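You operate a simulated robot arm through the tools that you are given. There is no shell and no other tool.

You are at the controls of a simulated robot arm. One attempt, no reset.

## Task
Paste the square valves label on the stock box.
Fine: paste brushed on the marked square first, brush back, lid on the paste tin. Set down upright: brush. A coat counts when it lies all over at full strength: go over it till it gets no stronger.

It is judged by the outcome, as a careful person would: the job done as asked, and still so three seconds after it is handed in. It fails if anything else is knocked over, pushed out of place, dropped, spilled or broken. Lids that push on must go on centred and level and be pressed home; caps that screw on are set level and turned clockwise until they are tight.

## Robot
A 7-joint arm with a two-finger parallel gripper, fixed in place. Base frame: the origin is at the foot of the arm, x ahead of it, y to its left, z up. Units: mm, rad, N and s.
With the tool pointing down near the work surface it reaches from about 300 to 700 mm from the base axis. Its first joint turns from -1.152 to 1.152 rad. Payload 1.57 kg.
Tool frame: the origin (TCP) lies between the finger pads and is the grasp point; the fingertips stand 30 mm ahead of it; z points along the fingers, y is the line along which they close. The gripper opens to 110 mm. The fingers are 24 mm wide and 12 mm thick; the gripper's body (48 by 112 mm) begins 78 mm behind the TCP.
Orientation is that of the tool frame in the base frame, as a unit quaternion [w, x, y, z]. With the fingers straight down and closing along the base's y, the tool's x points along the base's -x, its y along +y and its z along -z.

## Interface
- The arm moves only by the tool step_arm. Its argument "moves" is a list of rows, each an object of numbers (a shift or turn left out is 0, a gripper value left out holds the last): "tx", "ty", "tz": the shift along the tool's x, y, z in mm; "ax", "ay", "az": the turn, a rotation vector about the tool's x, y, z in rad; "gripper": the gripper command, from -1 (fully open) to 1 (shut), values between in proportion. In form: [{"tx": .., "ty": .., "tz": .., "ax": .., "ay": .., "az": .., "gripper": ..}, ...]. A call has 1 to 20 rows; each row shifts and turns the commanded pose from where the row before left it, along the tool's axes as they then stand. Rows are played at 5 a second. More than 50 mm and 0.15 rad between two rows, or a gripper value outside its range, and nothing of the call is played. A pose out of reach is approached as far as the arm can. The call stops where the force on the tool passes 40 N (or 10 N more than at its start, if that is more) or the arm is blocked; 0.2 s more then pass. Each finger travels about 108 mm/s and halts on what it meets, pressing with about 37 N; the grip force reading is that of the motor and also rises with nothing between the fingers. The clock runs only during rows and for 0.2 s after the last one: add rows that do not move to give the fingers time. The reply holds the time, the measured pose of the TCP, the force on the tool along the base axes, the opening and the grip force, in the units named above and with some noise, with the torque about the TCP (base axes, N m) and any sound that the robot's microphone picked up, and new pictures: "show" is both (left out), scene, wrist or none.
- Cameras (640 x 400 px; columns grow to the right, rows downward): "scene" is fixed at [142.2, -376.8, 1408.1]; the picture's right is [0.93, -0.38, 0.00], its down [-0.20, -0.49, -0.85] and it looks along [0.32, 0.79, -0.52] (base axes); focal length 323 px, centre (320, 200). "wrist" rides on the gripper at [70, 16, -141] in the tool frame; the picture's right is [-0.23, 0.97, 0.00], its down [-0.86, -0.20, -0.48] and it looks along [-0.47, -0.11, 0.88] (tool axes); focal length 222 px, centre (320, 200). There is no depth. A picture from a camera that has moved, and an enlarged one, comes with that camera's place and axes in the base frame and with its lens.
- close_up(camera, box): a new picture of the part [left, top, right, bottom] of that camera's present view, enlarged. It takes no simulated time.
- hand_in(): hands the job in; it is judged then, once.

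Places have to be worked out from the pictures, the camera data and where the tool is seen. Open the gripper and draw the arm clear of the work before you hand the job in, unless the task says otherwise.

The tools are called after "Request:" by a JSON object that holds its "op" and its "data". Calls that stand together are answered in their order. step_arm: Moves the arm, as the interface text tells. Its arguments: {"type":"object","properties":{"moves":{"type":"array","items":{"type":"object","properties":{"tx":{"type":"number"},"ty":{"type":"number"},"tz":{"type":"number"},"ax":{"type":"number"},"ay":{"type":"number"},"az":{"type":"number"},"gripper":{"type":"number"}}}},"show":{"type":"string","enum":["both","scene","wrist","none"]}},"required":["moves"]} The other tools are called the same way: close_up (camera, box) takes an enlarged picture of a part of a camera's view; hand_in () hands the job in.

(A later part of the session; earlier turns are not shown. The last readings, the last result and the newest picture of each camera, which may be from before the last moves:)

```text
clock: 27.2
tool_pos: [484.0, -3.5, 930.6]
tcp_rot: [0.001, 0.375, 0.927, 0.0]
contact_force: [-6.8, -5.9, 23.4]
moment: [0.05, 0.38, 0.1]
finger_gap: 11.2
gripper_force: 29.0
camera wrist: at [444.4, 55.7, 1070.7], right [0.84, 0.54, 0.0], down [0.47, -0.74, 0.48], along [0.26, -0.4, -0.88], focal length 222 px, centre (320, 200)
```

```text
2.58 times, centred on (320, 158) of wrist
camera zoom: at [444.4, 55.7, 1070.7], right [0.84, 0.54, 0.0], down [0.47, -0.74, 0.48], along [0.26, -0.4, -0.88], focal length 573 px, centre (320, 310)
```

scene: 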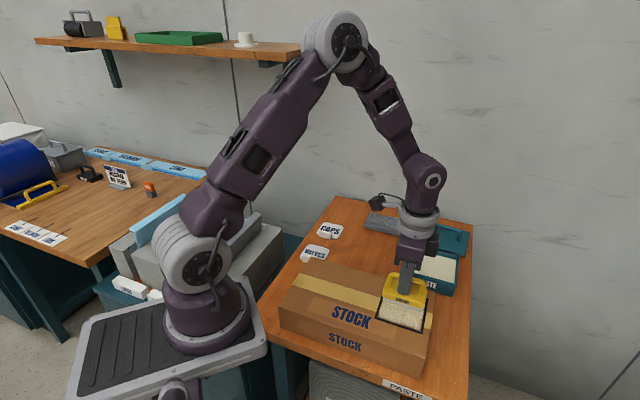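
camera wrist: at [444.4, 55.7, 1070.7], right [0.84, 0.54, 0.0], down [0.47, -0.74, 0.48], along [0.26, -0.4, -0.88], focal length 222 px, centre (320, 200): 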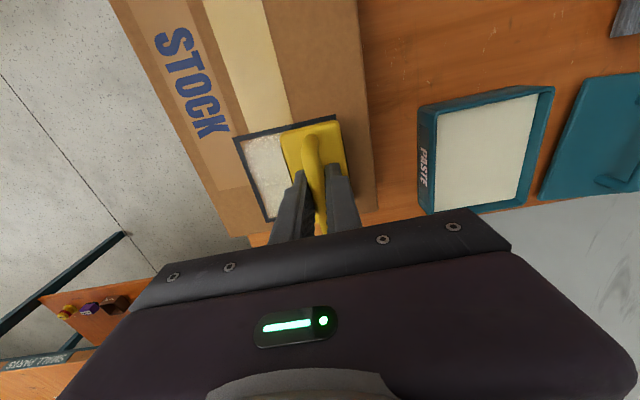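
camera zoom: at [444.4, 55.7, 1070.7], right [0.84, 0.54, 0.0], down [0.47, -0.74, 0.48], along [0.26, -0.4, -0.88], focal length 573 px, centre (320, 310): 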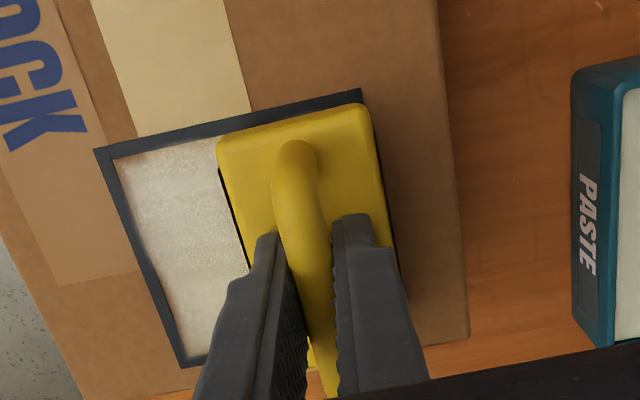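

Coverage is good. I lift, take a view of the coat, and go for a second load of paste.

Request:
{"op": "step_arm", "data": {"moves": [{"tz": -15}, {"tz": -30}, {"ty": 43, "tx": -12}, {"ty": 43, "tx": -12}, {"ty": 43, "tx": -12}, {"ty": 44, "tx": -12}, {"tz": 0}, {"tz": 0}], "show": "both"}}

Request:
{"op": "close_up", "data": {"camera": "scene", "box": [360, 270, 450, 340]}}

Request:
{"op": "close_up", "data": {"camera": "wrist", "box": [0, 60, 260, 250]}}

```text
clock: 29.0
tool_pos: [640.3, 86.6, 974.0]
tcp_rot: [0.001, 0.375, 0.927, 0.001]
contact_force: [-0.6, 0.0, -1.0]
moment: [0.01, 0.0, -0.02]
finger_gap: 11.4
gripper_force: 28.6
camera wrist: at [601.4, 145.1, 1115.5], right [0.84, 0.54, 0.0], down [0.47, -0.74, 0.48], along [0.26, -0.4, -0.88], focal length 222 px, centre (320, 200)
```

scene: 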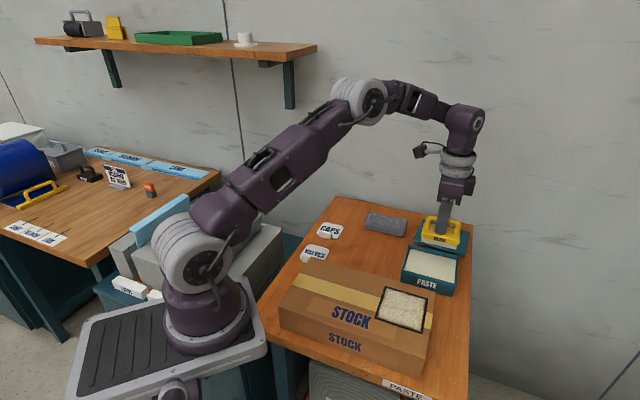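
wrist: 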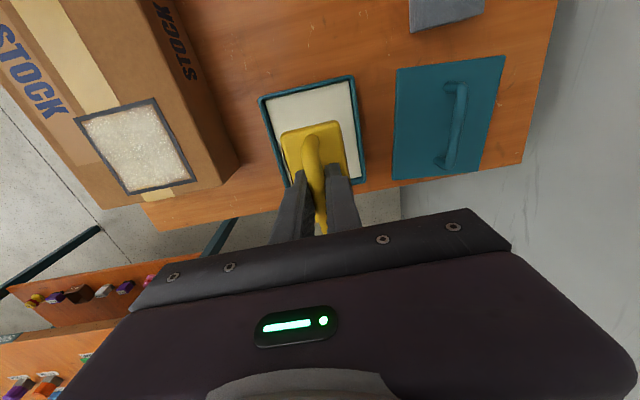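

```text
5.71 times, centred on (405, 305) of scene
camera zoom: at [142.2, -376.8, 1408.1], right [0.93, -0.38, 0.0], down [-0.2, -0.49, -0.85], along [0.32, 0.79, -0.52], focal length 1845 px, centre (-166, -400)
```

zoom: 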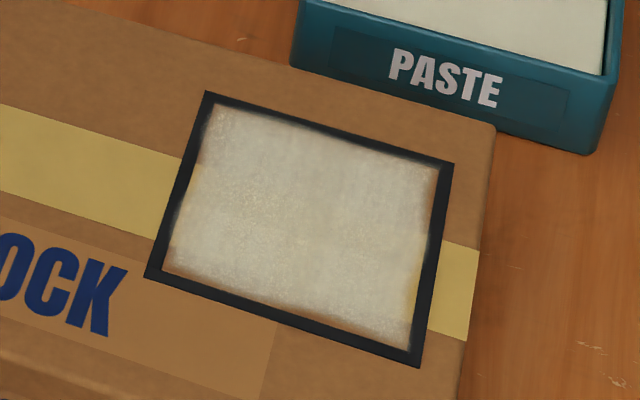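

```text
2.11 times, centred on (130, 155) of wrist
camera zoom: at [601.4, 145.1, 1115.5], right [0.84, 0.54, 0.0], down [0.47, -0.74, 0.48], along [0.26, -0.4, -0.88], focal length 468 px, centre (720, 295)
```

zoom: 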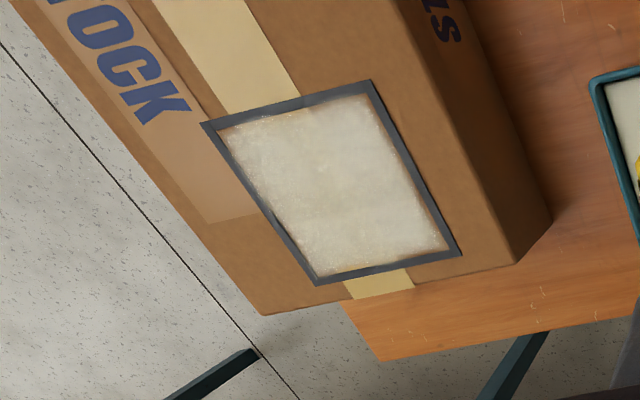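

The coat is still thin along the edges. I re-dip the brush, lowering gently to the paste surface.

Request:
{"op": "step_arm", "data": {"moves": [{"tz": 30}, {"tz": 30}, {"tz": 15}, {"tz": 3}, {"tz": 1}, {"tz": 0.7}, {"tz": 0}], "show": "none"}}

```text
clock: 30.6
tool_pos: [640.0, 88.4, 894.8]
tcp_rot: [0.001, 0.375, 0.927, 0.001]
contact_force: [-0.7, -0.9, -1.3]
moment: [0.0, -0.01, 0.01]
finger_gap: 10.9
gripper_force: 29.0
```

One more small step to touch the paste, then I lift and return to the square.

Request:
{"op": "step_arm", "data": {"moves": [{"tz": 0.8}, {"tz": 0.7}, {"tz": 0.5}, {"tz": 0}], "show": "none"}}

```text
clock: 31.6
tool_pos: [639.1, 88.1, 894.5]
tcp_rot: [0.001, 0.374, 0.928, 0.001]
contact_force: [-1.9, 1.5, 12.0]
moment: [0.23, 0.22, 0.0]
finger_gap: 10.9
gripper_force: 29.1
```

Loaded again. Lifting and returning to the square's corner start position.

Request:
{"op": "step_arm", "data": {"moves": [{"tz": -20}, {"tz": -30}, {"tz": -30}, {"ty": -45, "tx": 9.6}, {"ty": -45, "tx": 9.6}, {"ty": -45, "tx": 9.6}, {"ty": -45, "tx": 9.6}, {"ty": -46, "tx": 9.6}, {"tz": 20}, {"tz": 15}, {"tz": 5}, {"tz": 0}], "show": "none"}}

```text
clock: 34.2
tool_pos: [446.8, -42.8, 933.9]
tcp_rot: [0.001, 0.375, 0.927, 0.001]
contact_force: [-0.6, -0.4, -1.4]
moment: [0.02, -0.02, -0.02]
finger_gap: 11.0
gripper_force: 28.5
```

I lower to light contact (≈929.7) and sweep.

Request:
{"op": "step_arm", "data": {"moves": [{"ty": 2, "tz": 2}, {"tz": 1}, {"tz": 0.7}, {"tz": 0.5}, {"tz": 0}], "show": "none"}}

```text
clock: 35.4
tool_pos: [448.4, -41.5, 930.3]
tcp_rot: [0.001, 0.377, 0.926, 0.002]
contact_force: [-4.0, -4.3, 22.4]
moment: [0.02, 0.0, -0.03]
finger_gap: 11.3
gripper_force: 28.7
```

Contact at ~20 N. Sweeping forth at +5 mm and back near centre offset.

Request:
{"op": "step_arm", "data": {"moves": [{"tx": 1, "tz": -0.1}, {"ty": 6.5}, {"ty": 6.5}, {"ty": 6.5}, {"ty": 6.5}, {"ty": 6.5}, {"ty": 6.5}, {"ty": 6.5}, {"ty": 6.5}, {"tx": -6}, {"tx": -6}, {"ty": -6.5}, {"ty": -6.5}, {"ty": -6.5}, {"ty": -6.5}, {"ty": -6.5}, {"ty": -6.5}, {"ty": -6.5}, {"ty": -6.5}, {"tx": 0}], "show": "both"}}

Request:
{"op": "close_up", "data": {"camera": "wrist", "box": [220, 80, 420, 235]}}

Request:
{"op": "close_up", "data": {"camera": "scene", "box": [360, 270, 450, 340]}}

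```text
clock: 36.5
tool_pos: [463.7, -22.8, 929.5]
tcp_rot: [0.001, 0.376, 0.927, 0.001]
contact_force: [-5.7, -1.0, 14.0]
moment: [0.11, 0.01, -0.01]
finger_gap: 11.1
gripper_force: 28.6
stopped in row 5: the force on the tool passed its limit at 42 N (the readings are from after the stop); the commanded pose is now the measured one
camera wrist: at [425.1, 36.0, 1070.8], right [0.84, 0.54, 0.0], down [0.47, -0.74, 0.48], along [0.26, -0.4, -0.88], focal length 222 px, centre (320, 200)
```

scene: 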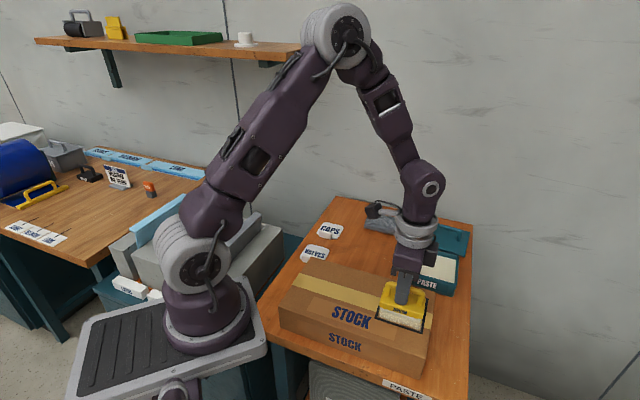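
wrist: 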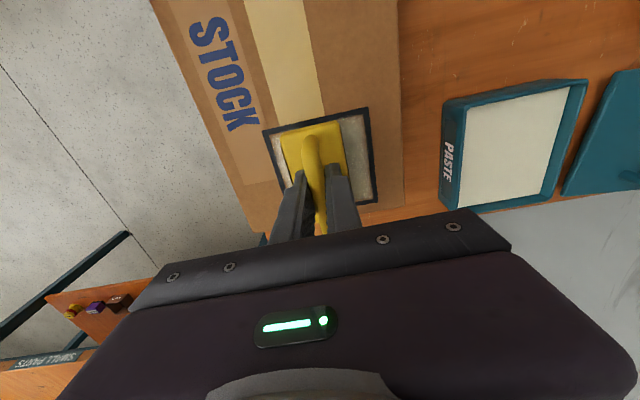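

```text
2.58 times, centred on (320, 158) of wrist
camera zoom: at [425.1, 36.0, 1070.8], right [0.84, 0.54, 0.0], down [0.47, -0.74, 0.48], along [0.26, -0.4, -0.88], focal length 573 px, centre (320, 310)
```

zoom: 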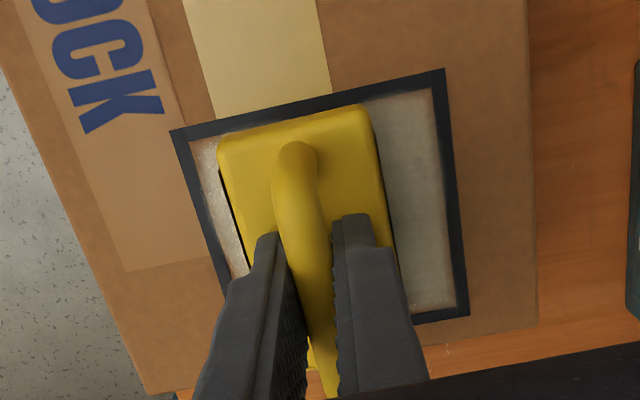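

```text
5.71 times, centred on (405, 305) of scene
camera zoom: at [141.9, -376.8, 1408.1], right [0.93, -0.38, 0.0], down [-0.2, -0.49, -0.85], along [0.32, 0.79, -0.52], focal length 1845 px, centre (-166, -400)
```

zoom: 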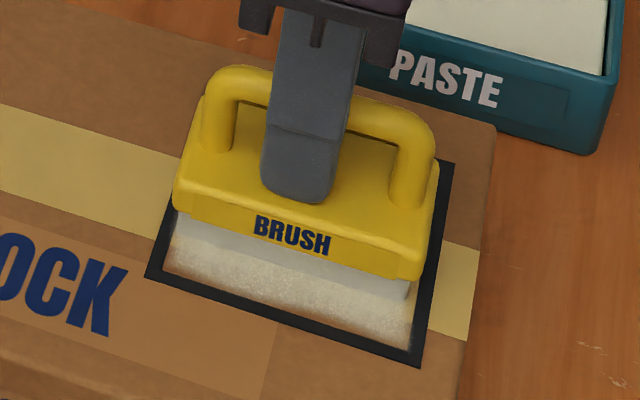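

The stroke was stopped by the force limit midway; I relieve the pressure slightly and continue.

Request:
{"op": "step_arm", "data": {"moves": [{"tz": -0.2}, {"ty": 5.6}, {"ty": 5.6}, {"ty": 5.6}, {"ty": 5.6}, {"ty": 5.6}, {"tx": -4}, {"tx": -4}, {"tx": -5}, {"ty": -5.2}, {"ty": -5.2}, {"ty": -5.2}, {"ty": -5.2}, {"ty": -5.2}, {"ty": -5.2}, {"ty": -5.2}, {"ty": -5.2}, {"ty": -5.2}, {"ty": -5.2}, {"tx": 0}], "show": "none"}}

Request:
{"op": "close_up", "data": {"camera": "wrist", "box": [220, 80, 420, 235]}}

Request:
{"op": "close_up", "data": {"camera": "scene", "box": [360, 270, 450, 340]}}

```text
clock: 40.7
tool_pos: [457.0, -50.5, 930.2]
tcp_rot: [0.001, 0.376, 0.927, 0.0]
contact_force: [2.4, 2.3, 6.0]
moment: [-0.18, -0.16, 0.11]
finger_gap: 11.2
gripper_force: 28.4
```

```text
2.58 times, centred on (320, 158) of wrist
camera zoom: at [417.6, 9.6, 1070.9], right [0.84, 0.54, 0.0], down [0.48, -0.74, 0.48], along [0.26, -0.4, -0.88], focal length 573 px, centre (320, 310)
```

zoom: 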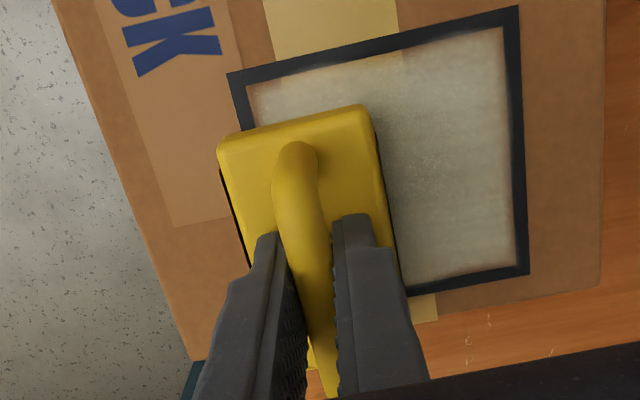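

```text
5.71 times, centred on (405, 305) of scene
camera zoom: at [142.1, -376.7, 1408.1], right [0.93, -0.38, 0.0], down [-0.2, -0.49, -0.85], along [0.32, 0.79, -0.52], focal length 1845 px, centre (-166, -400)
```

zoom: 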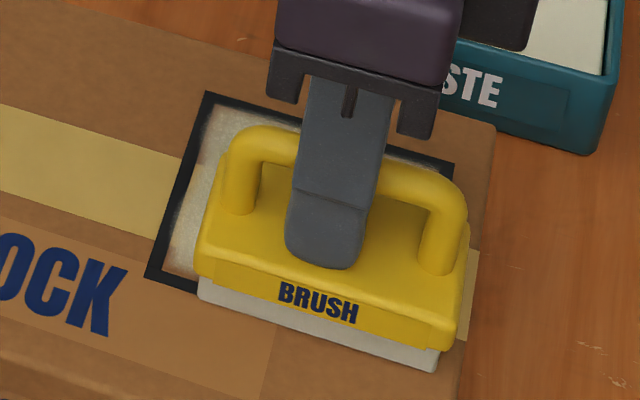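

Top (STOCK side) edge still looks thinner. I sweep back on this side, then across on the STOCK side.

Request:
{"op": "step_arm", "data": {"moves": [{"tx": 1}, {"ty": 6.5}, {"ty": 6.5}, {"ty": 6.5}, {"ty": 6.5}, {"ty": 6.5}, {"ty": 6.5}, {"ty": 6.5}, {"ty": 6.5}, {"tx": 7.5}, {"tx": 7.5}, {"ty": -6.5}, {"ty": -6.5}, {"ty": -6.5}, {"ty": -6.5}, {"ty": -6.5}, {"ty": -6.5}, {"ty": -6.5}, {"ty": -6.5}, {"tx": 0}], "show": "none"}}

Request:
{"op": "close_up", "data": {"camera": "wrist", "box": [220, 80, 420, 235]}}

Request:
{"op": "close_up", "data": {"camera": "scene", "box": [360, 270, 450, 340]}}

```text
clock: 44.9
tool_pos: [446.4, -38.5, 930.7]
tcp_rot: [0.002, 0.375, 0.927, 0.002]
contact_force: [8.4, 8.8, 26.1]
moment: [0.24, 0.07, -0.09]
finger_gap: 11.2
gripper_force: 28.7
```

```text
2.58 times, centred on (320, 158) of wrist
camera zoom: at [406.7, 21.4, 1070.7], right [0.84, 0.54, 0.0], down [0.47, -0.74, 0.48], along [0.26, -0.4, -0.88], focal length 573 px, centre (320, 310)
```

zoom: 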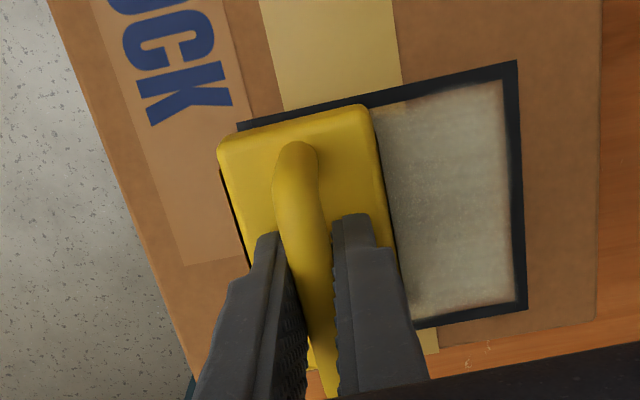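

```text
5.71 times, centred on (405, 305) of scene
camera zoom: at [142.0, -376.6, 1408.2], right [0.93, -0.38, 0.0], down [-0.2, -0.49, -0.85], along [0.32, 0.79, -0.52], focal length 1845 px, centre (-166, -400)
```

zoom: 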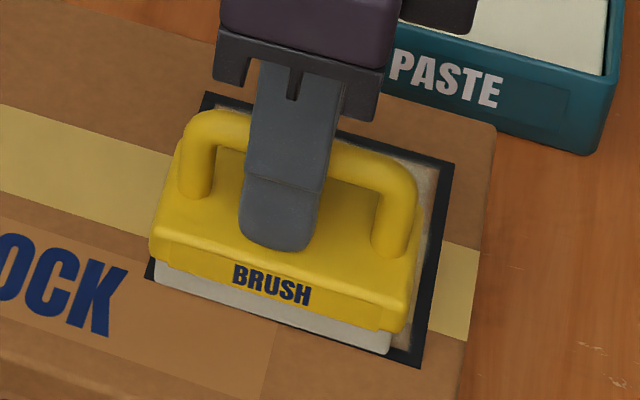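

One more pass back on this side up to the wall-side edge, then along that edge, then lift for inspection.

Request:
{"op": "step_arm", "data": {"moves": [{"tz": -0.2}, {"ty": 6.7}, {"ty": 6.7}, {"ty": 6.7}, {"ty": 6.7}, {"ty": 6.7}, {"ty": 6.7}, {"ty": 6.7}, {"ty": 6.7}, {"tx": -7}, {"tx": -7}, {"tx": 7}, {"tx": 7}, {"tz": -15}, {"tz": -30}, {"ty": 45}, {"ty": 45}, {"ty": 30}, {"ty": 0}], "show": "both"}}

Request:
{"op": "close_up", "data": {"camera": "wrist", "box": [60, 60, 280, 235]}}

Request:
{"op": "close_up", "data": {"camera": "scene", "box": [360, 270, 450, 340]}}

```text
clock: 48.9
tool_pos: [567.7, 85.1, 975.4]
tcp_rot: [0.001, 0.375, 0.927, 0.0]
contact_force: [0.0, -0.3, -1.6]
moment: [-0.03, -0.01, 0.01]
finger_gap: 11.3
gripper_force: 28.4
camera wrist: at [528.2, 144.9, 1115.7], right [0.84, 0.54, 0.0], down [0.47, -0.74, 0.48], along [0.26, -0.4, -0.88], focal length 222 px, centre (320, 200)
```

scene: 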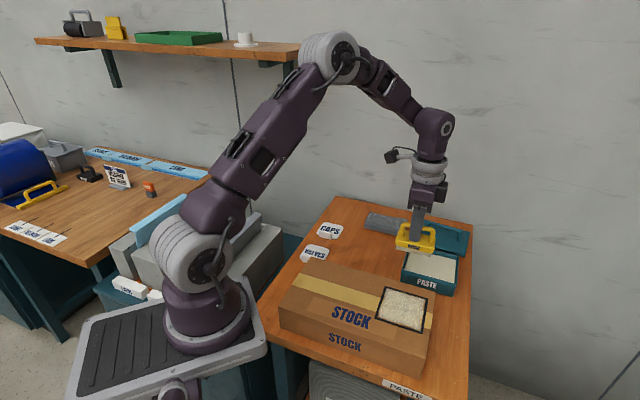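
wrist: 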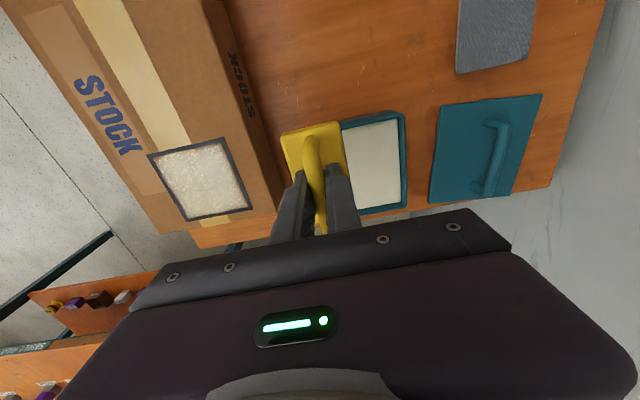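

```text
2.29 times, centred on (170, 148) of wrist
camera zoom: at [528.2, 144.9, 1115.7], right [0.84, 0.54, 0.0], down [0.47, -0.74, 0.48], along [0.26, -0.4, -0.88], focal length 508 px, centre (663, 320)
```

zoom: 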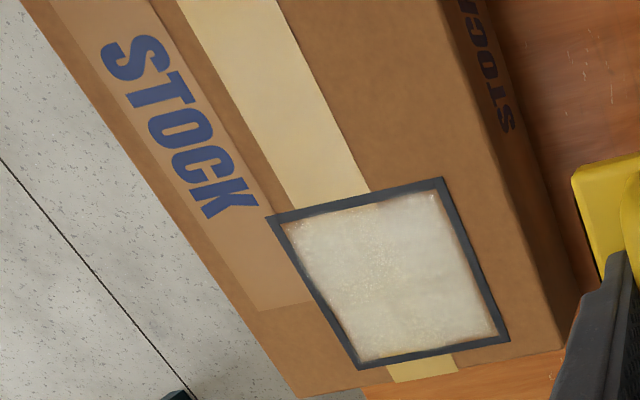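

```text
5.71 times, centred on (405, 305) of scene
camera zoom: at [142.2, -376.8, 1408.1], right [0.93, -0.38, 0.0], down [-0.2, -0.49, -0.85], along [0.32, 0.79, -0.52], focal length 1845 px, centre (-166, -400)
```

zoom: 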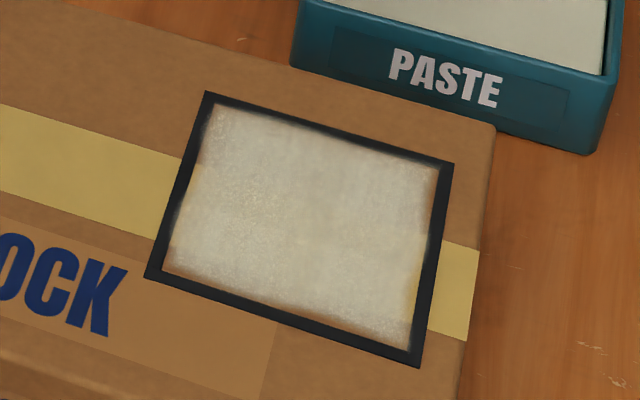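

The coat looks nearly the same as before the second load, suggesting saturation. I take higher zooms as a reference, then go over it once more to compare.

Request:
{"op": "close_up", "data": {"camera": "scene", "box": [376, 282, 434, 324]}}

Request:
{"op": "close_up", "data": {"camera": "wrist", "box": [145, 130, 255, 225]}}

```text
9.52 times, centred on (405, 303) of scene
camera zoom: at [142.2, -376.8, 1408.1], right [0.93, -0.38, 0.0], down [-0.2, -0.49, -0.85], along [0.32, 0.79, -0.52], focal length 3076 px, centre (-490, -781)
```

zoom: 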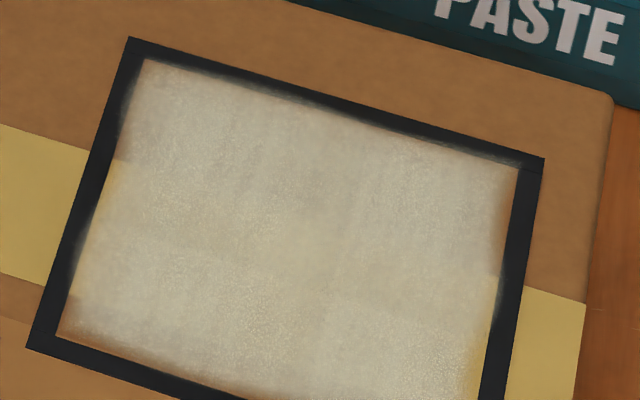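

```text
4.21 times, centred on (200, 178) of wrist
camera zoom: at [528.2, 144.9, 1115.7], right [0.84, 0.54, 0.0], down [0.47, -0.74, 0.48], along [0.26, -0.4, -0.88], focal length 935 px, centre (825, 295)
```

zoom: 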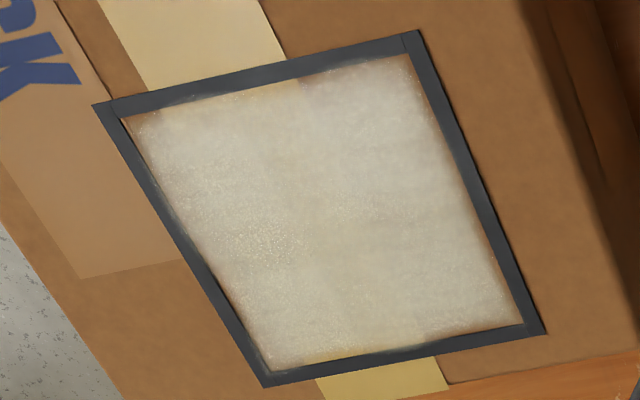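

To be sure, I dip a third time and do a full set of strokes.

Request:
{"op": "step_arm", "data": {"moves": [{"tx": -25, "ty": 26}, {"tx": -25, "ty": 26}, {"tz": 30}, {"tz": 30}, {"tz": 15}, {"tz": 3}, {"tz": 1.5}, {"tz": 0.8}, {"tz": 0.8}, {"tz": 0}], "show": "none"}}

```text
clock: 51.1
tool_pos: [639.6, 89.2, 894.1]
tcp_rot: [0.001, 0.375, 0.927, 0.001]
contact_force: [0.7, 0.1, -0.9]
moment: [0.0, 0.04, -0.01]
finger_gap: 11.1
gripper_force: 29.0
```

Nearly at the surface; a few half-millimetre steps more, then lift.

Request:
{"op": "step_arm", "data": {"moves": [{"tz": 0.6}, {"tz": 0.6}, {"tz": 0}], "show": "none"}}

```text
clock: 51.9
tool_pos: [638.9, 88.3, 893.8]
tcp_rot: [0.001, 0.375, 0.927, 0.001]
contact_force: [-1.5, 3.4, 14.2]
moment: [0.27, 0.29, -0.01]
finger_gap: 11.2
gripper_force: 28.5
```

Loaded. Back to the square's corner start.

Request:
{"op": "step_arm", "data": {"moves": [{"tz": -20}, {"tz": -31}, {"tz": -31}, {"ty": -45, "tx": 7}, {"ty": -45, "tx": 7}, {"ty": -45, "tx": 7}, {"ty": -45, "tx": 7}, {"ty": -46, "tx": 7}, {"tz": 20}, {"tz": 15}, {"tz": 7}, {"tz": 1.5}, {"tz": 0}], "show": "none"}}

```text
clock: 54.7
tool_pos: [455.9, -49.9, 930.9]
tcp_rot: [0.001, 0.376, 0.927, 0.0]
contact_force: [-0.4, -0.5, -1.5]
moment: [0.01, 0.04, -0.03]
finger_gap: 11.1
gripper_force: 28.6
```

Just above the surface; I touch down and do the strokes.

Request:
{"op": "step_arm", "data": {"moves": [{"tz": 0.7}, {"tz": 0.5}, {"ty": 6.5}, {"ty": 6.5}, {"ty": 6.5}, {"ty": 6.5}, {"ty": 6.5}, {"ty": 6.5}, {"ty": 6.5}, {"ty": 6.5}, {"tx": 7}, {"ty": -6.5}, {"ty": -6.5}, {"ty": -6.5}, {"ty": -6.5}, {"ty": -6.5}, {"ty": -6.5}, {"ty": -6.5}, {"ty": -6.5}, {"tx": 0}], "show": "none"}}

```text
clock: 58.9
tool_pos: [451.7, -44.2, 929.9]
tcp_rot: [0.001, 0.375, 0.927, 0.001]
contact_force: [0.4, 0.7, -1.1]
moment: [0.01, 0.0, -0.01]
finger_gap: 11.1
gripper_force: 28.8
```

No contact at this end; lower a touch and check.

Request:
{"op": "step_arm", "data": {"moves": [{"tx": 5, "tz": 0.5}, {"tz": 0.3}, {"tz": 0}], "show": "none"}}

```text
clock: 59.7
tool_pos: [447.2, -42.6, 930.2]
tcp_rot: [0.003, 0.375, 0.927, 0.001]
contact_force: [2.1, -0.9, 21.9]
moment: [0.18, 0.2, 0.01]
finger_gap: 11.1
gripper_force: 28.9
```

Contact at 22 N. Sweeping.

Request:
{"op": "step_arm", "data": {"moves": [{"tx": 1}, {"ty": 6.5}, {"ty": 6.5}, {"ty": 6.5}, {"ty": 6.5}, {"ty": 6.5}, {"ty": 6.5}, {"ty": 6.5}, {"ty": 6.5}, {"tx": -6}, {"ty": -6.5}, {"ty": -6.5}, {"ty": -6.5}, {"ty": -6.5}, {"ty": -6.5}, {"ty": -6.5}, {"ty": -6.5}, {"ty": -6.5}, {"tx": 0}], "show": "none"}}

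Request:
{"op": "step_arm", "data": {"moves": [{"tx": -5}, {"ty": 6.5}, {"ty": 6.5}, {"ty": 6.5}, {"ty": 6.5}, {"ty": 6.5}, {"ty": 6.5}, {"ty": 6.5}, {"ty": 6.5}, {"tx": 0}], "show": "none"}}

```text
clock: 61.2
tool_pos: [471.4, -15.8, 929.6]
tcp_rot: [0.002, 0.374, 0.927, 0.0]
contact_force: [-4.0, -0.5, 12.8]
moment: [0.18, 0.05, 0.05]
finger_gap: 11.3
gripper_force: 28.8
stopped in row 7: the force on the tool passed its limit at 42 N (the readings are from after the stop); the commanded pose is now the measured one
```

```text
clock: 63.5
tool_pos: [511.0, 17.2, 929.5]
tcp_rot: [0.001, 0.375, 0.927, 0.001]
contact_force: [-3.2, -4.8, 12.8]
moment: [-0.16, 0.0, -0.07]
finger_gap: 11.3
gripper_force: 28.9
```

The first call stopped early, so the second carried the brush past the square. I lift and inspect for stray paste.

Request:
{"op": "step_arm", "data": {"moves": [{"tz": -20}, {"tz": -25}, {"ty": 30}, {"ty": 30}, {"ty": 0}], "show": "both"}}

Request:
{"op": "close_up", "data": {"camera": "scene", "box": [376, 282, 434, 324]}}

Request:
{"op": "close_up", "data": {"camera": "scene", "box": [360, 260, 450, 340]}}

Request:
{"op": "close_up", "data": {"camera": "wrist", "box": [120, 100, 280, 230]}}

```text
clock: 64.7
tool_pos: [552.2, 61.8, 973.6]
tcp_rot: [0.001, 0.375, 0.927, 0.001]
contact_force: [-0.3, 0.3, -1.4]
moment: [0.03, -0.02, -0.01]
finger_gap: 11.2
gripper_force: 29.2
camera wrist: at [513.2, 120.9, 1114.4], right [0.84, 0.54, 0.0], down [0.48, -0.74, 0.48], along [0.26, -0.4, -0.88], focal length 222 px, centre (320, 200)
```

scene: 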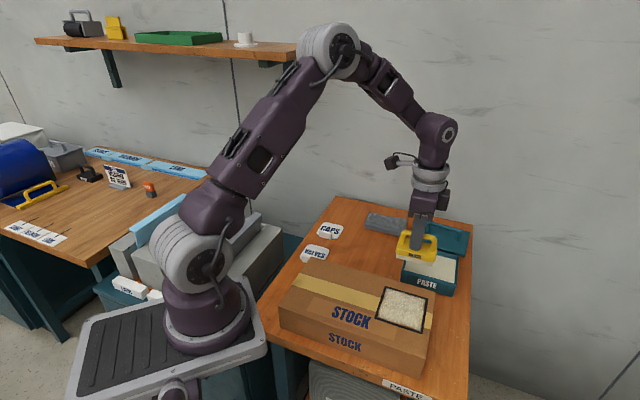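
wrist: 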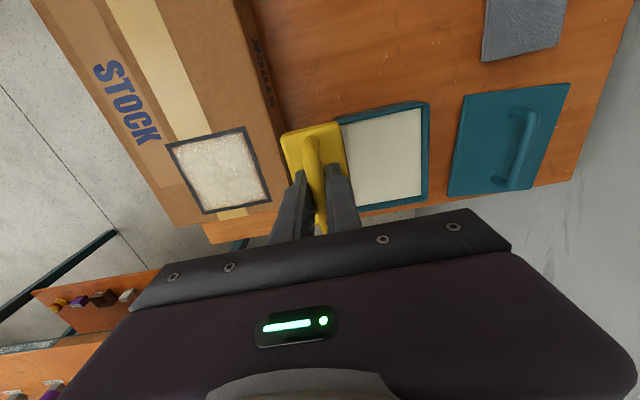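

```text
9.52 times, centred on (405, 303) of scene
camera zoom: at [142.2, -376.8, 1408.1], right [0.93, -0.38, 0.0], down [-0.2, -0.49, -0.85], along [0.32, 0.79, -0.52], focal length 3076 px, centre (-490, -781)
```

zoom: 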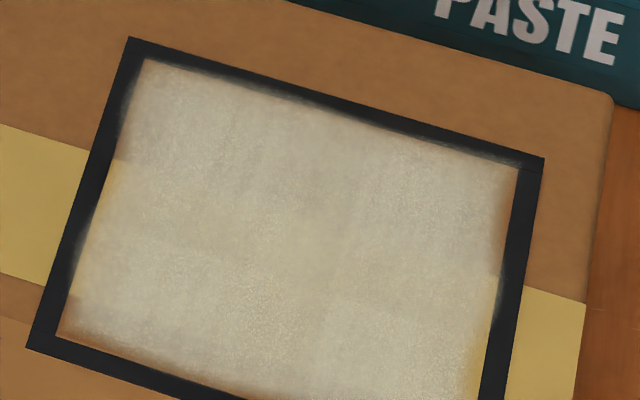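

```text
5.00 times, centred on (405, 300) of scene
camera zoom: at [142.2, -376.8, 1408.1], right [0.93, -0.38, 0.0], down [-0.2, -0.49, -0.85], along [0.32, 0.79, -0.52], focal length 1615 px, centre (-105, -300)
```

zoom: 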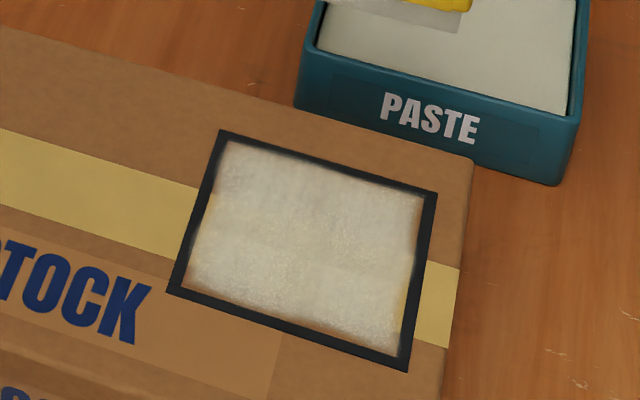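

```text
3.08 times, centred on (200, 165) of wrist
camera zoom: at [513.2, 120.9, 1114.4], right [0.84, 0.54, 0.0], down [0.48, -0.74, 0.48], along [0.26, -0.4, -0.88], focal length 684 px, centre (689, 308)
```

zoom: 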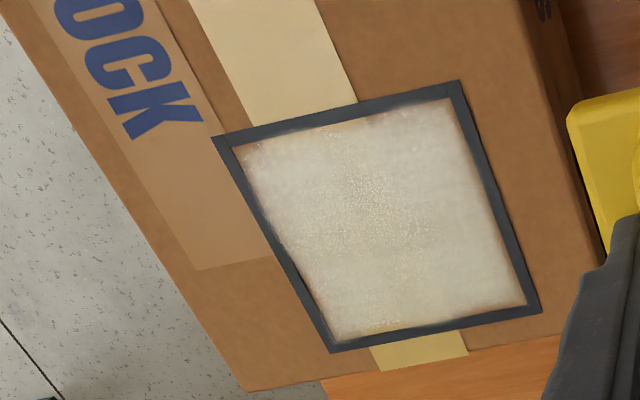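

No stray paste, and the coat looks essentially unchanged. For certainty I do one more controlled set of strokes over the whole square.

Request:
{"op": "step_arm", "data": {"moves": [{"tx": -2, "ty": -45}, {"ty": -45}, {"ty": -6, "tz": 25}, {"tz": 17}, {"tz": 1.2}, {"tz": 0.5}, {"tz": 0}], "show": "none"}}

```text
clock: 66.2
tool_pos: [487.2, -8.2, 929.7]
tcp_rot: [0.001, 0.375, 0.927, 0.0]
contact_force: [-3.3, -0.7, 13.7]
moment: [0.05, 0.09, 0.01]
finger_gap: 11.0
gripper_force: 29.0
```

Contact 14 N at the wall side. Sweep towards the front, slightly increasing pressure midway.

Request:
{"op": "step_arm", "data": {"moves": [{"ty": -5.5}, {"ty": -5.5}, {"ty": -5.5, "tz": 0.1}, {"ty": -5.5, "tz": 0.1}, {"ty": -5.5, "tz": 0.1}, {"ty": -5.5}, {"ty": -5.5}, {"ty": -5.5}, {"ty": -5.5}, {"tx": 0}], "show": "none"}}

```text
clock: 68.5
tool_pos: [452.4, -45.3, 930.6]
tcp_rot: [0.002, 0.376, 0.927, 0.0]
contact_force: [-0.1, -0.3, -1.2]
moment: [-0.03, -0.03, 0.0]
finger_gap: 11.3
gripper_force: 28.8
```

Contact faded at this end; I touch down again here.

Request:
{"op": "step_arm", "data": {"moves": [{"tz": 0.4}, {"tz": 0.4}, {"tz": 0.2}, {"tz": 0}], "show": "none"}}

```text
clock: 69.5
tool_pos: [454.5, -44.0, 929.0]
tcp_rot: [0.001, 0.374, 0.927, 0.001]
contact_force: [-0.1, 0.2, 7.9]
moment: [0.04, 0.1, -0.01]
finger_gap: 11.0
gripper_force: 28.3
```

Contact 8 N. The surface is slightly inclined relative to the arm's motion (~0.9 mm over the stroke), so I compensate while sweeping.

Request:
{"op": "step_arm", "data": {"moves": [{"tx": 5, "tz": 0.1}, {"ty": 5.7, "tz": -0.09}, {"ty": 5.7, "tz": -0.09}, {"ty": 5.7, "tz": -0.09}, {"ty": 5.7, "tz": -0.09}, {"ty": 5.7, "tz": -0.09}, {"ty": 5.7, "tz": -0.09}, {"ty": 5.7, "tz": -0.09}, {"ty": 5.7, "tz": -0.09}, {"ty": 5.7, "tz": -0.09}, {"ty": 0}], "show": "none"}}

```text
clock: 71.8
tool_pos: [484.6, -3.7, 931.1]
tcp_rot: [0.002, 0.374, 0.927, 0.001]
contact_force: [-0.5, 0.2, -0.3]
moment: [-0.04, -0.04, 0.0]
finger_gap: 11.2
gripper_force: 29.0
```

No contact here now; I press a little and sweep back without compensation.

Request:
{"op": "step_arm", "data": {"moves": [{"tz": 0.5}, {"tz": 0.4}, {"tz": 0.3}, {"tz": 0}], "show": "none"}}

```text
clock: 73.0
tool_pos: [485.4, -4.3, 929.7]
tcp_rot: [0.002, 0.375, 0.927, 0.0]
contact_force: [-3.2, 0.0, 9.7]
moment: [0.13, 0.2, 0.09]
finger_gap: 11.2
gripper_force: 28.7
stopped in row 4: the force on the tool passed its limit at 41 N (the readings are from after the stop); the commanded pose is now the measured one
```

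Touching at 929.7. Sweep back toward the front with tiny downward bias.

Request:
{"op": "step_arm", "data": {"moves": [{"ty": -5.7}, {"ty": -5.7, "tz": 0.08}, {"ty": -5.7, "tz": 0.08}, {"ty": -5.7, "tz": 0.08}, {"ty": -5.7, "tz": 0.08}, {"ty": -5.7, "tz": 0.08}, {"ty": -5.7, "tz": 0.08}, {"ty": -5.7, "tz": 0.08}, {"ty": -5.7, "tz": 0.08}, {"tx": 0}], "show": "none"}}

```text
clock: 74.7
tool_pos: [457.2, -33.5, 929.2]
tcp_rot: [0.002, 0.375, 0.927, 0.002]
contact_force: [-0.1, 1.3, 10.2]
moment: [-0.03, 0.28, -0.1]
finger_gap: 11.3
gripper_force: 29.1
stopped in row 8: the force on the tool passed its limit at 43 N (the readings are from after the stop); the commanded pose is now the measured one
```

Good contact over that stroke. I finish it, shift to the other side and sweep back.

Request:
{"op": "step_arm", "data": {"moves": [{"tz": -0.1}, {"ty": -6}, {"ty": -6}, {"tx": -5}, {"tx": -5}, {"ty": 5.7}, {"ty": 5.7}, {"ty": 5.7}, {"ty": 5.7}, {"ty": 5.7}, {"ty": 5.7}, {"ty": 5.7}, {"ty": 5.7}, {"ty": 5.7}, {"ty": 0}], "show": "none"}}

```text
clock: 77.9
tool_pos: [491.7, -11.7, 929.2]
tcp_rot: [0.004, 0.375, 0.927, 0.002]
contact_force: [-3.0, -3.7, 10.4]
moment: [0.05, 0.19, 0.08]
finger_gap: 11.3
gripper_force: 28.5
```

Good contact throughout. Now I lift the brush and inspect the coat again.

Request:
{"op": "step_arm", "data": {"moves": [{"tz": -15}, {"tz": -30}, {"ty": 45}, {"ty": 45}, {"ty": 0}], "show": "both"}}

Request:
{"op": "close_up", "data": {"camera": "scene", "box": [376, 282, 434, 324]}}

Request:
{"op": "close_up", "data": {"camera": "wrist", "box": [120, 100, 280, 230]}}

```text
clock: 79.1
tool_pos: [554.6, 51.6, 976.6]
tcp_rot: [0.002, 0.375, 0.927, 0.001]
contact_force: [0.3, 0.3, -1.8]
moment: [-0.04, -0.01, 0.03]
finger_gap: 10.9
gripper_force: 28.6
camera wrist: at [514.4, 111.0, 1118.2], right [0.84, 0.54, 0.01], down [0.47, -0.74, 0.48], along [0.27, -0.4, -0.88], focal length 222 px, centre (320, 200)
```

scene: 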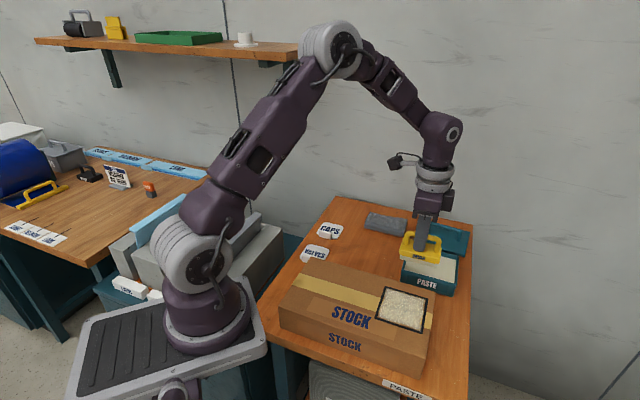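
wrist: 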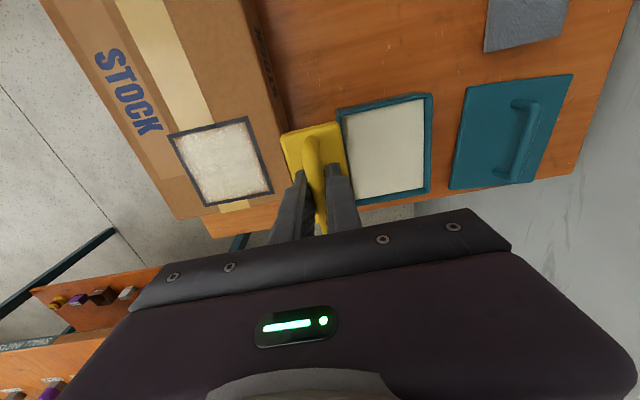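

```text
9.52 times, centred on (405, 303) of scene
camera zoom: at [142.2, -376.8, 1408.1], right [0.93, -0.38, 0.0], down [-0.2, -0.49, -0.85], along [0.32, 0.79, -0.52], focal length 3076 px, centre (-490, -781)
```

zoom: 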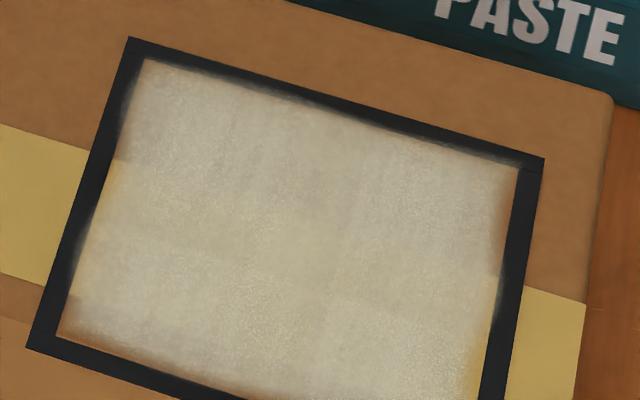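

```text
3.08 times, centred on (200, 165) of wrist
camera zoom: at [514.4, 111.0, 1118.2], right [0.84, 0.54, 0.01], down [0.47, -0.74, 0.48], along [0.27, -0.4, -0.88], focal length 684 px, centre (689, 308)
```

zoom: 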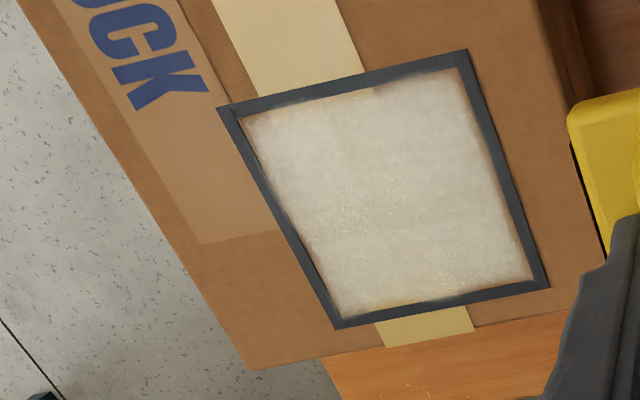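

The coat is unchanged by the extra strokes, so it's at full strength. Now I return the brush to its original resting spot (TCP (513.7,205.6,861.5)).

Request:
{"op": "step_arm", "data": {"moves": [{"tx": 34, "ty": 20, "ax": 0.0026, "ay": 0.0027}, {"tx": 34, "ty": 21}, {"tx": 34, "ty": 21}, {"tx": 34.5, "ty": 20}, {"tz": 0}, {"tz": 40}, {"tz": 40}, {"tz": 25}, {"tz": 0}], "show": "both"}}

Request:
{"op": "close_up", "data": {"camera": "scene", "box": [320, 190, 416, 270]}}

```text
clock: 81.1
tool_pos: [512.8, 207.6, 871.4]
tcp_rot: [0.002, 0.375, 0.927, 0.001]
contact_force: [-0.5, -1.1, -0.3]
moment: [0.02, 0.02, -0.01]
finger_gap: 11.1
gripper_force: 28.8
camera wrist: at [472.9, 266.9, 1011.7], right [0.84, 0.54, 0.0], down [0.48, -0.74, 0.48], along [0.26, -0.4, -0.88], focal length 222 px, centre (320, 200)
```

scene: 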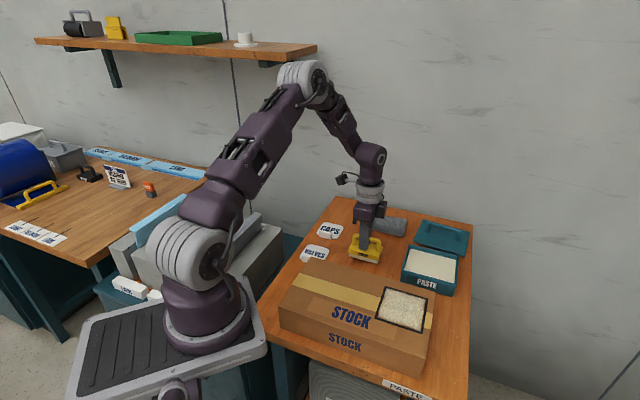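
wrist: 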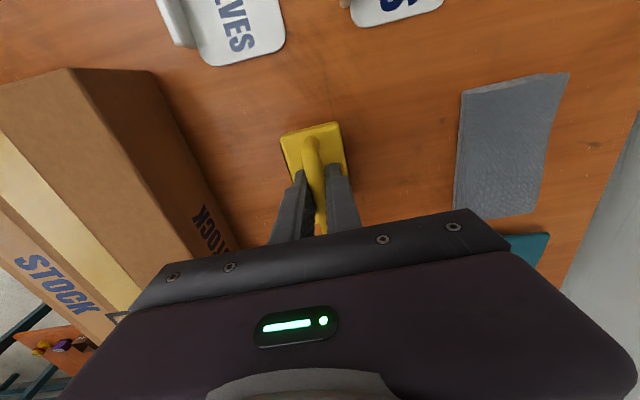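

```text
5.00 times, centred on (368, 230) of scene
camera zoom: at [142.2, -376.8, 1408.1], right [0.93, -0.38, 0.0], down [-0.2, -0.49, -0.85], along [0.32, 0.79, -0.52], focal length 1615 px, centre (80, 50)
```

zoom: 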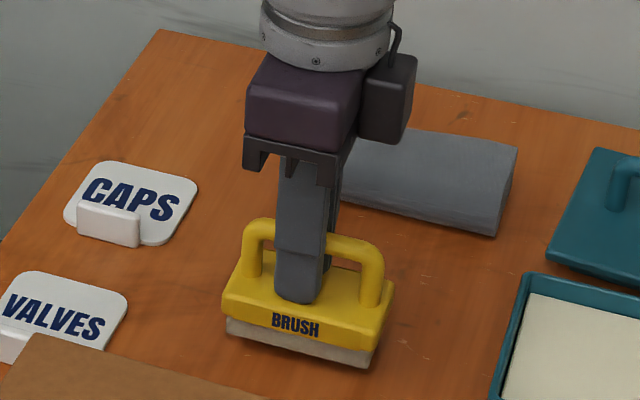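

The brush is 9–10 mm above its old spot, level. I lower to the table in small steps (with a tiny y correction).

Request:
{"op": "step_arm", "data": {"moves": [{"tz": 4, "ty": -1}, {"tz": 3}, {"tz": 1.2}, {"tz": 0.6}, {"tz": 0.5}, {"tz": 0}], "show": "none"}}

```text
clock: 82.5
tool_pos: [512.4, 205.7, 861.9]
tcp_rot: [0.002, 0.375, 0.927, 0.0]
contact_force: [-0.5, 0.1, -1.3]
moment: [-0.01, -0.01, 0.02]
finger_gap: 11.2
gripper_force: 28.5
```

Almost there; half-millimetre steps until I feel the table.

Request:
{"op": "step_arm", "data": {"moves": [{"tz": 0.4}, {"tz": 0.4}, {"tz": 0.3}, {"tz": 0}], "show": "none"}}

```text
clock: 83.5
tool_pos: [511.8, 206.5, 858.8]
tcp_rot: [0.001, 0.375, 0.927, 0.0]
contact_force: [-1.3, -1.0, 3.9]
moment: [-0.1, -0.11, -0.05]
finger_gap: 11.1
gripper_force: 28.7
```

Contact with the table (4 N). I open the fingers to let go and rise.

Request:
{"op": "step_arm", "data": {"moves": [{"gripper": 0.6}, {"gripper": 0.3}, {"tz": 0}, {"tz": -10}, {"tz": -20}, {"tz": -30}, {"tz": -30}, {"tz": 0}], "show": "both"}}

Request:
{"op": "close_up", "data": {"camera": "scene", "box": [320, 190, 416, 270]}}

Request:
{"op": "close_up", "data": {"camera": "wrist", "box": [140, 0, 360, 137]}}

```text
clock: 85.3
tool_pos: [510.3, 205.5, 949.6]
tcp_rot: [0.0, 0.374, 0.927, 0.0]
contact_force: [-0.6, -0.9, -0.1]
moment: [-0.01, 0.02, 0.02]
finger_gap: 38.4
gripper_force: 0.1
camera wrist: at [472.4, 265.4, 1091.6], right [0.84, 0.54, 0.0], down [0.47, -0.74, 0.48], along [0.26, -0.4, -0.88], focal length 222 px, centre (320, 200)
```

scene: 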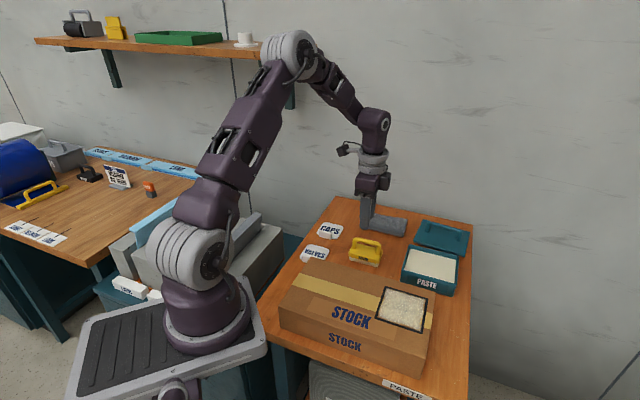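
wrist: 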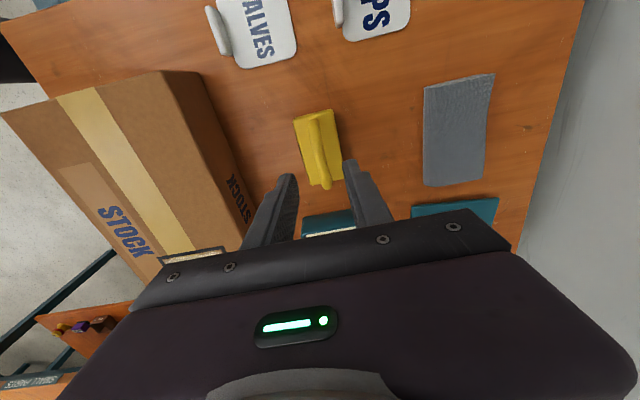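

```text
5.00 times, centred on (368, 230) of scene
camera zoom: at [142.2, -376.8, 1408.1], right [0.93, -0.38, 0.0], down [-0.2, -0.49, -0.85], along [0.32, 0.79, -0.52], focal length 1615 px, centre (80, 50)
```

zoom: 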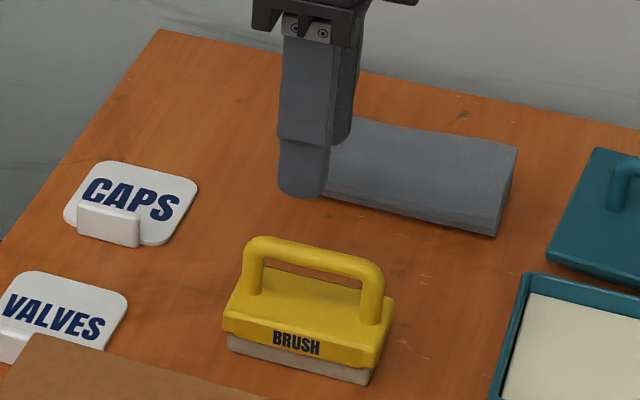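

```text
2.91 times, centred on (250, 68) of wrist
camera zoom: at [472.4, 265.4, 1091.6], right [0.84, 0.54, 0.0], down [0.47, -0.74, 0.48], along [0.26, -0.4, -0.88], focal length 646 px, centre (524, 582)
```

zoom: 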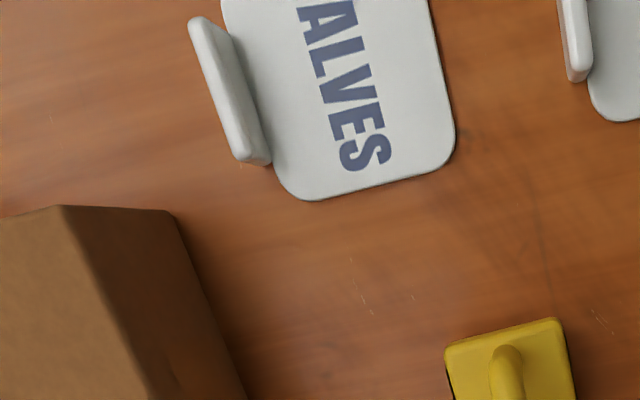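

Brush is back upright in its place. Now I move above the VALVES label to locate its upright tab.

Request:
{"op": "step_arm", "data": {"moves": [{"tx": 42, "ty": -14, "gripper": -0.1}, {"tx": 42, "ty": -14}, {"tx": 42, "ty": -15}, {"tz": 0}, {"tz": 0}], "show": "both"}}

Request:
{"op": "close_up", "data": {"camera": "wrist", "box": [200, 60, 440, 210]}}

Request:
{"op": "close_up", "data": {"camera": "scene", "box": [285, 215, 365, 275]}}

```text
clock: 86.5
tool_pos: [391.0, 261.8, 949.0]
tcp_rot: [0.001, 0.375, 0.927, 0.001]
contact_force: [0.3, -0.5, 0.4]
moment: [0.0, -0.01, 0.0]
finger_gap: 60.7
gripper_force: 0.2
camera wrist: at [352.0, 322.4, 1089.8], right [0.84, 0.54, 0.0], down [0.48, -0.74, 0.48], along [0.26, -0.4, -0.88], focal length 222 px, centre (320, 200)
```

scene: 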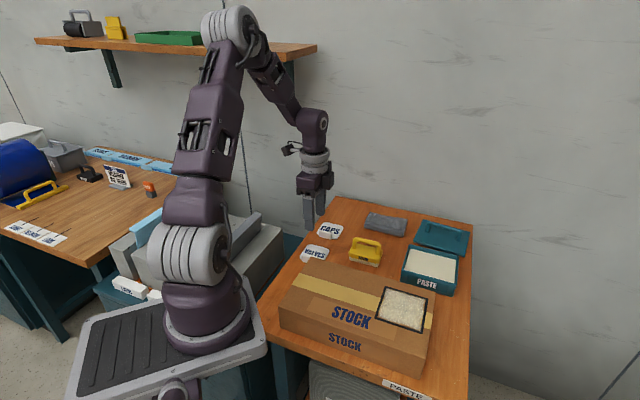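
wrist: 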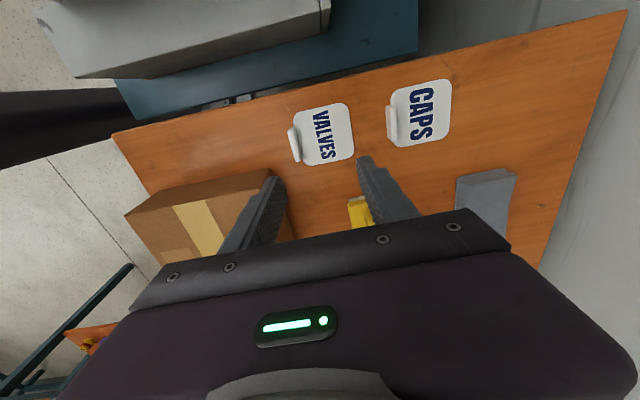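

```text
2.67 times, centred on (320, 135) of wrist
camera zoom: at [352.0, 322.4, 1089.8], right [0.84, 0.54, 0.0], down [0.48, -0.74, 0.48], along [0.26, -0.4, -0.88], focal length 592 px, centre (320, 373)
```

zoom: 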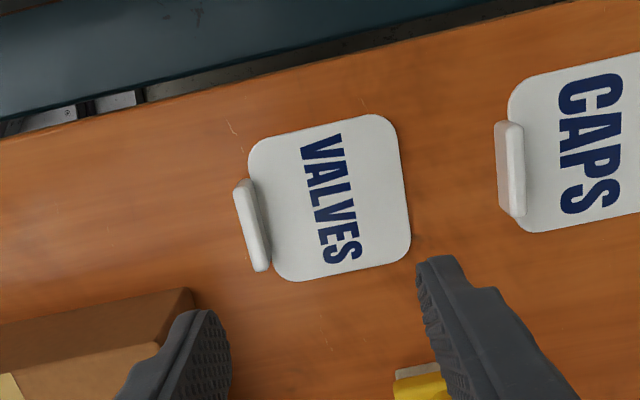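

```text
6.67 times, centred on (325, 245) of scene
camera zoom: at [142.2, -376.8, 1408.1], right [0.93, -0.38, 0.0], down [-0.2, -0.49, -0.85], along [0.32, 0.79, -0.52], focal length 2153 px, centre (287, -100)
```

zoom: 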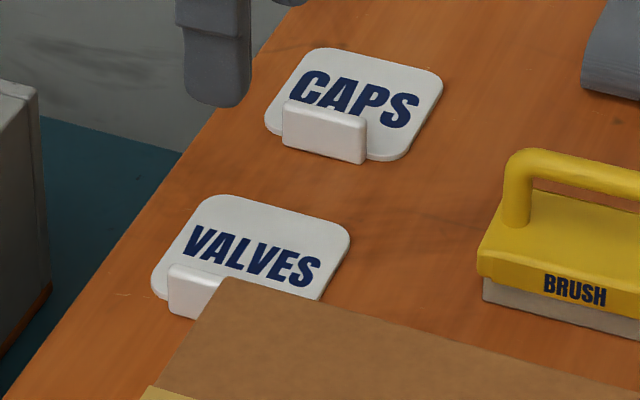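

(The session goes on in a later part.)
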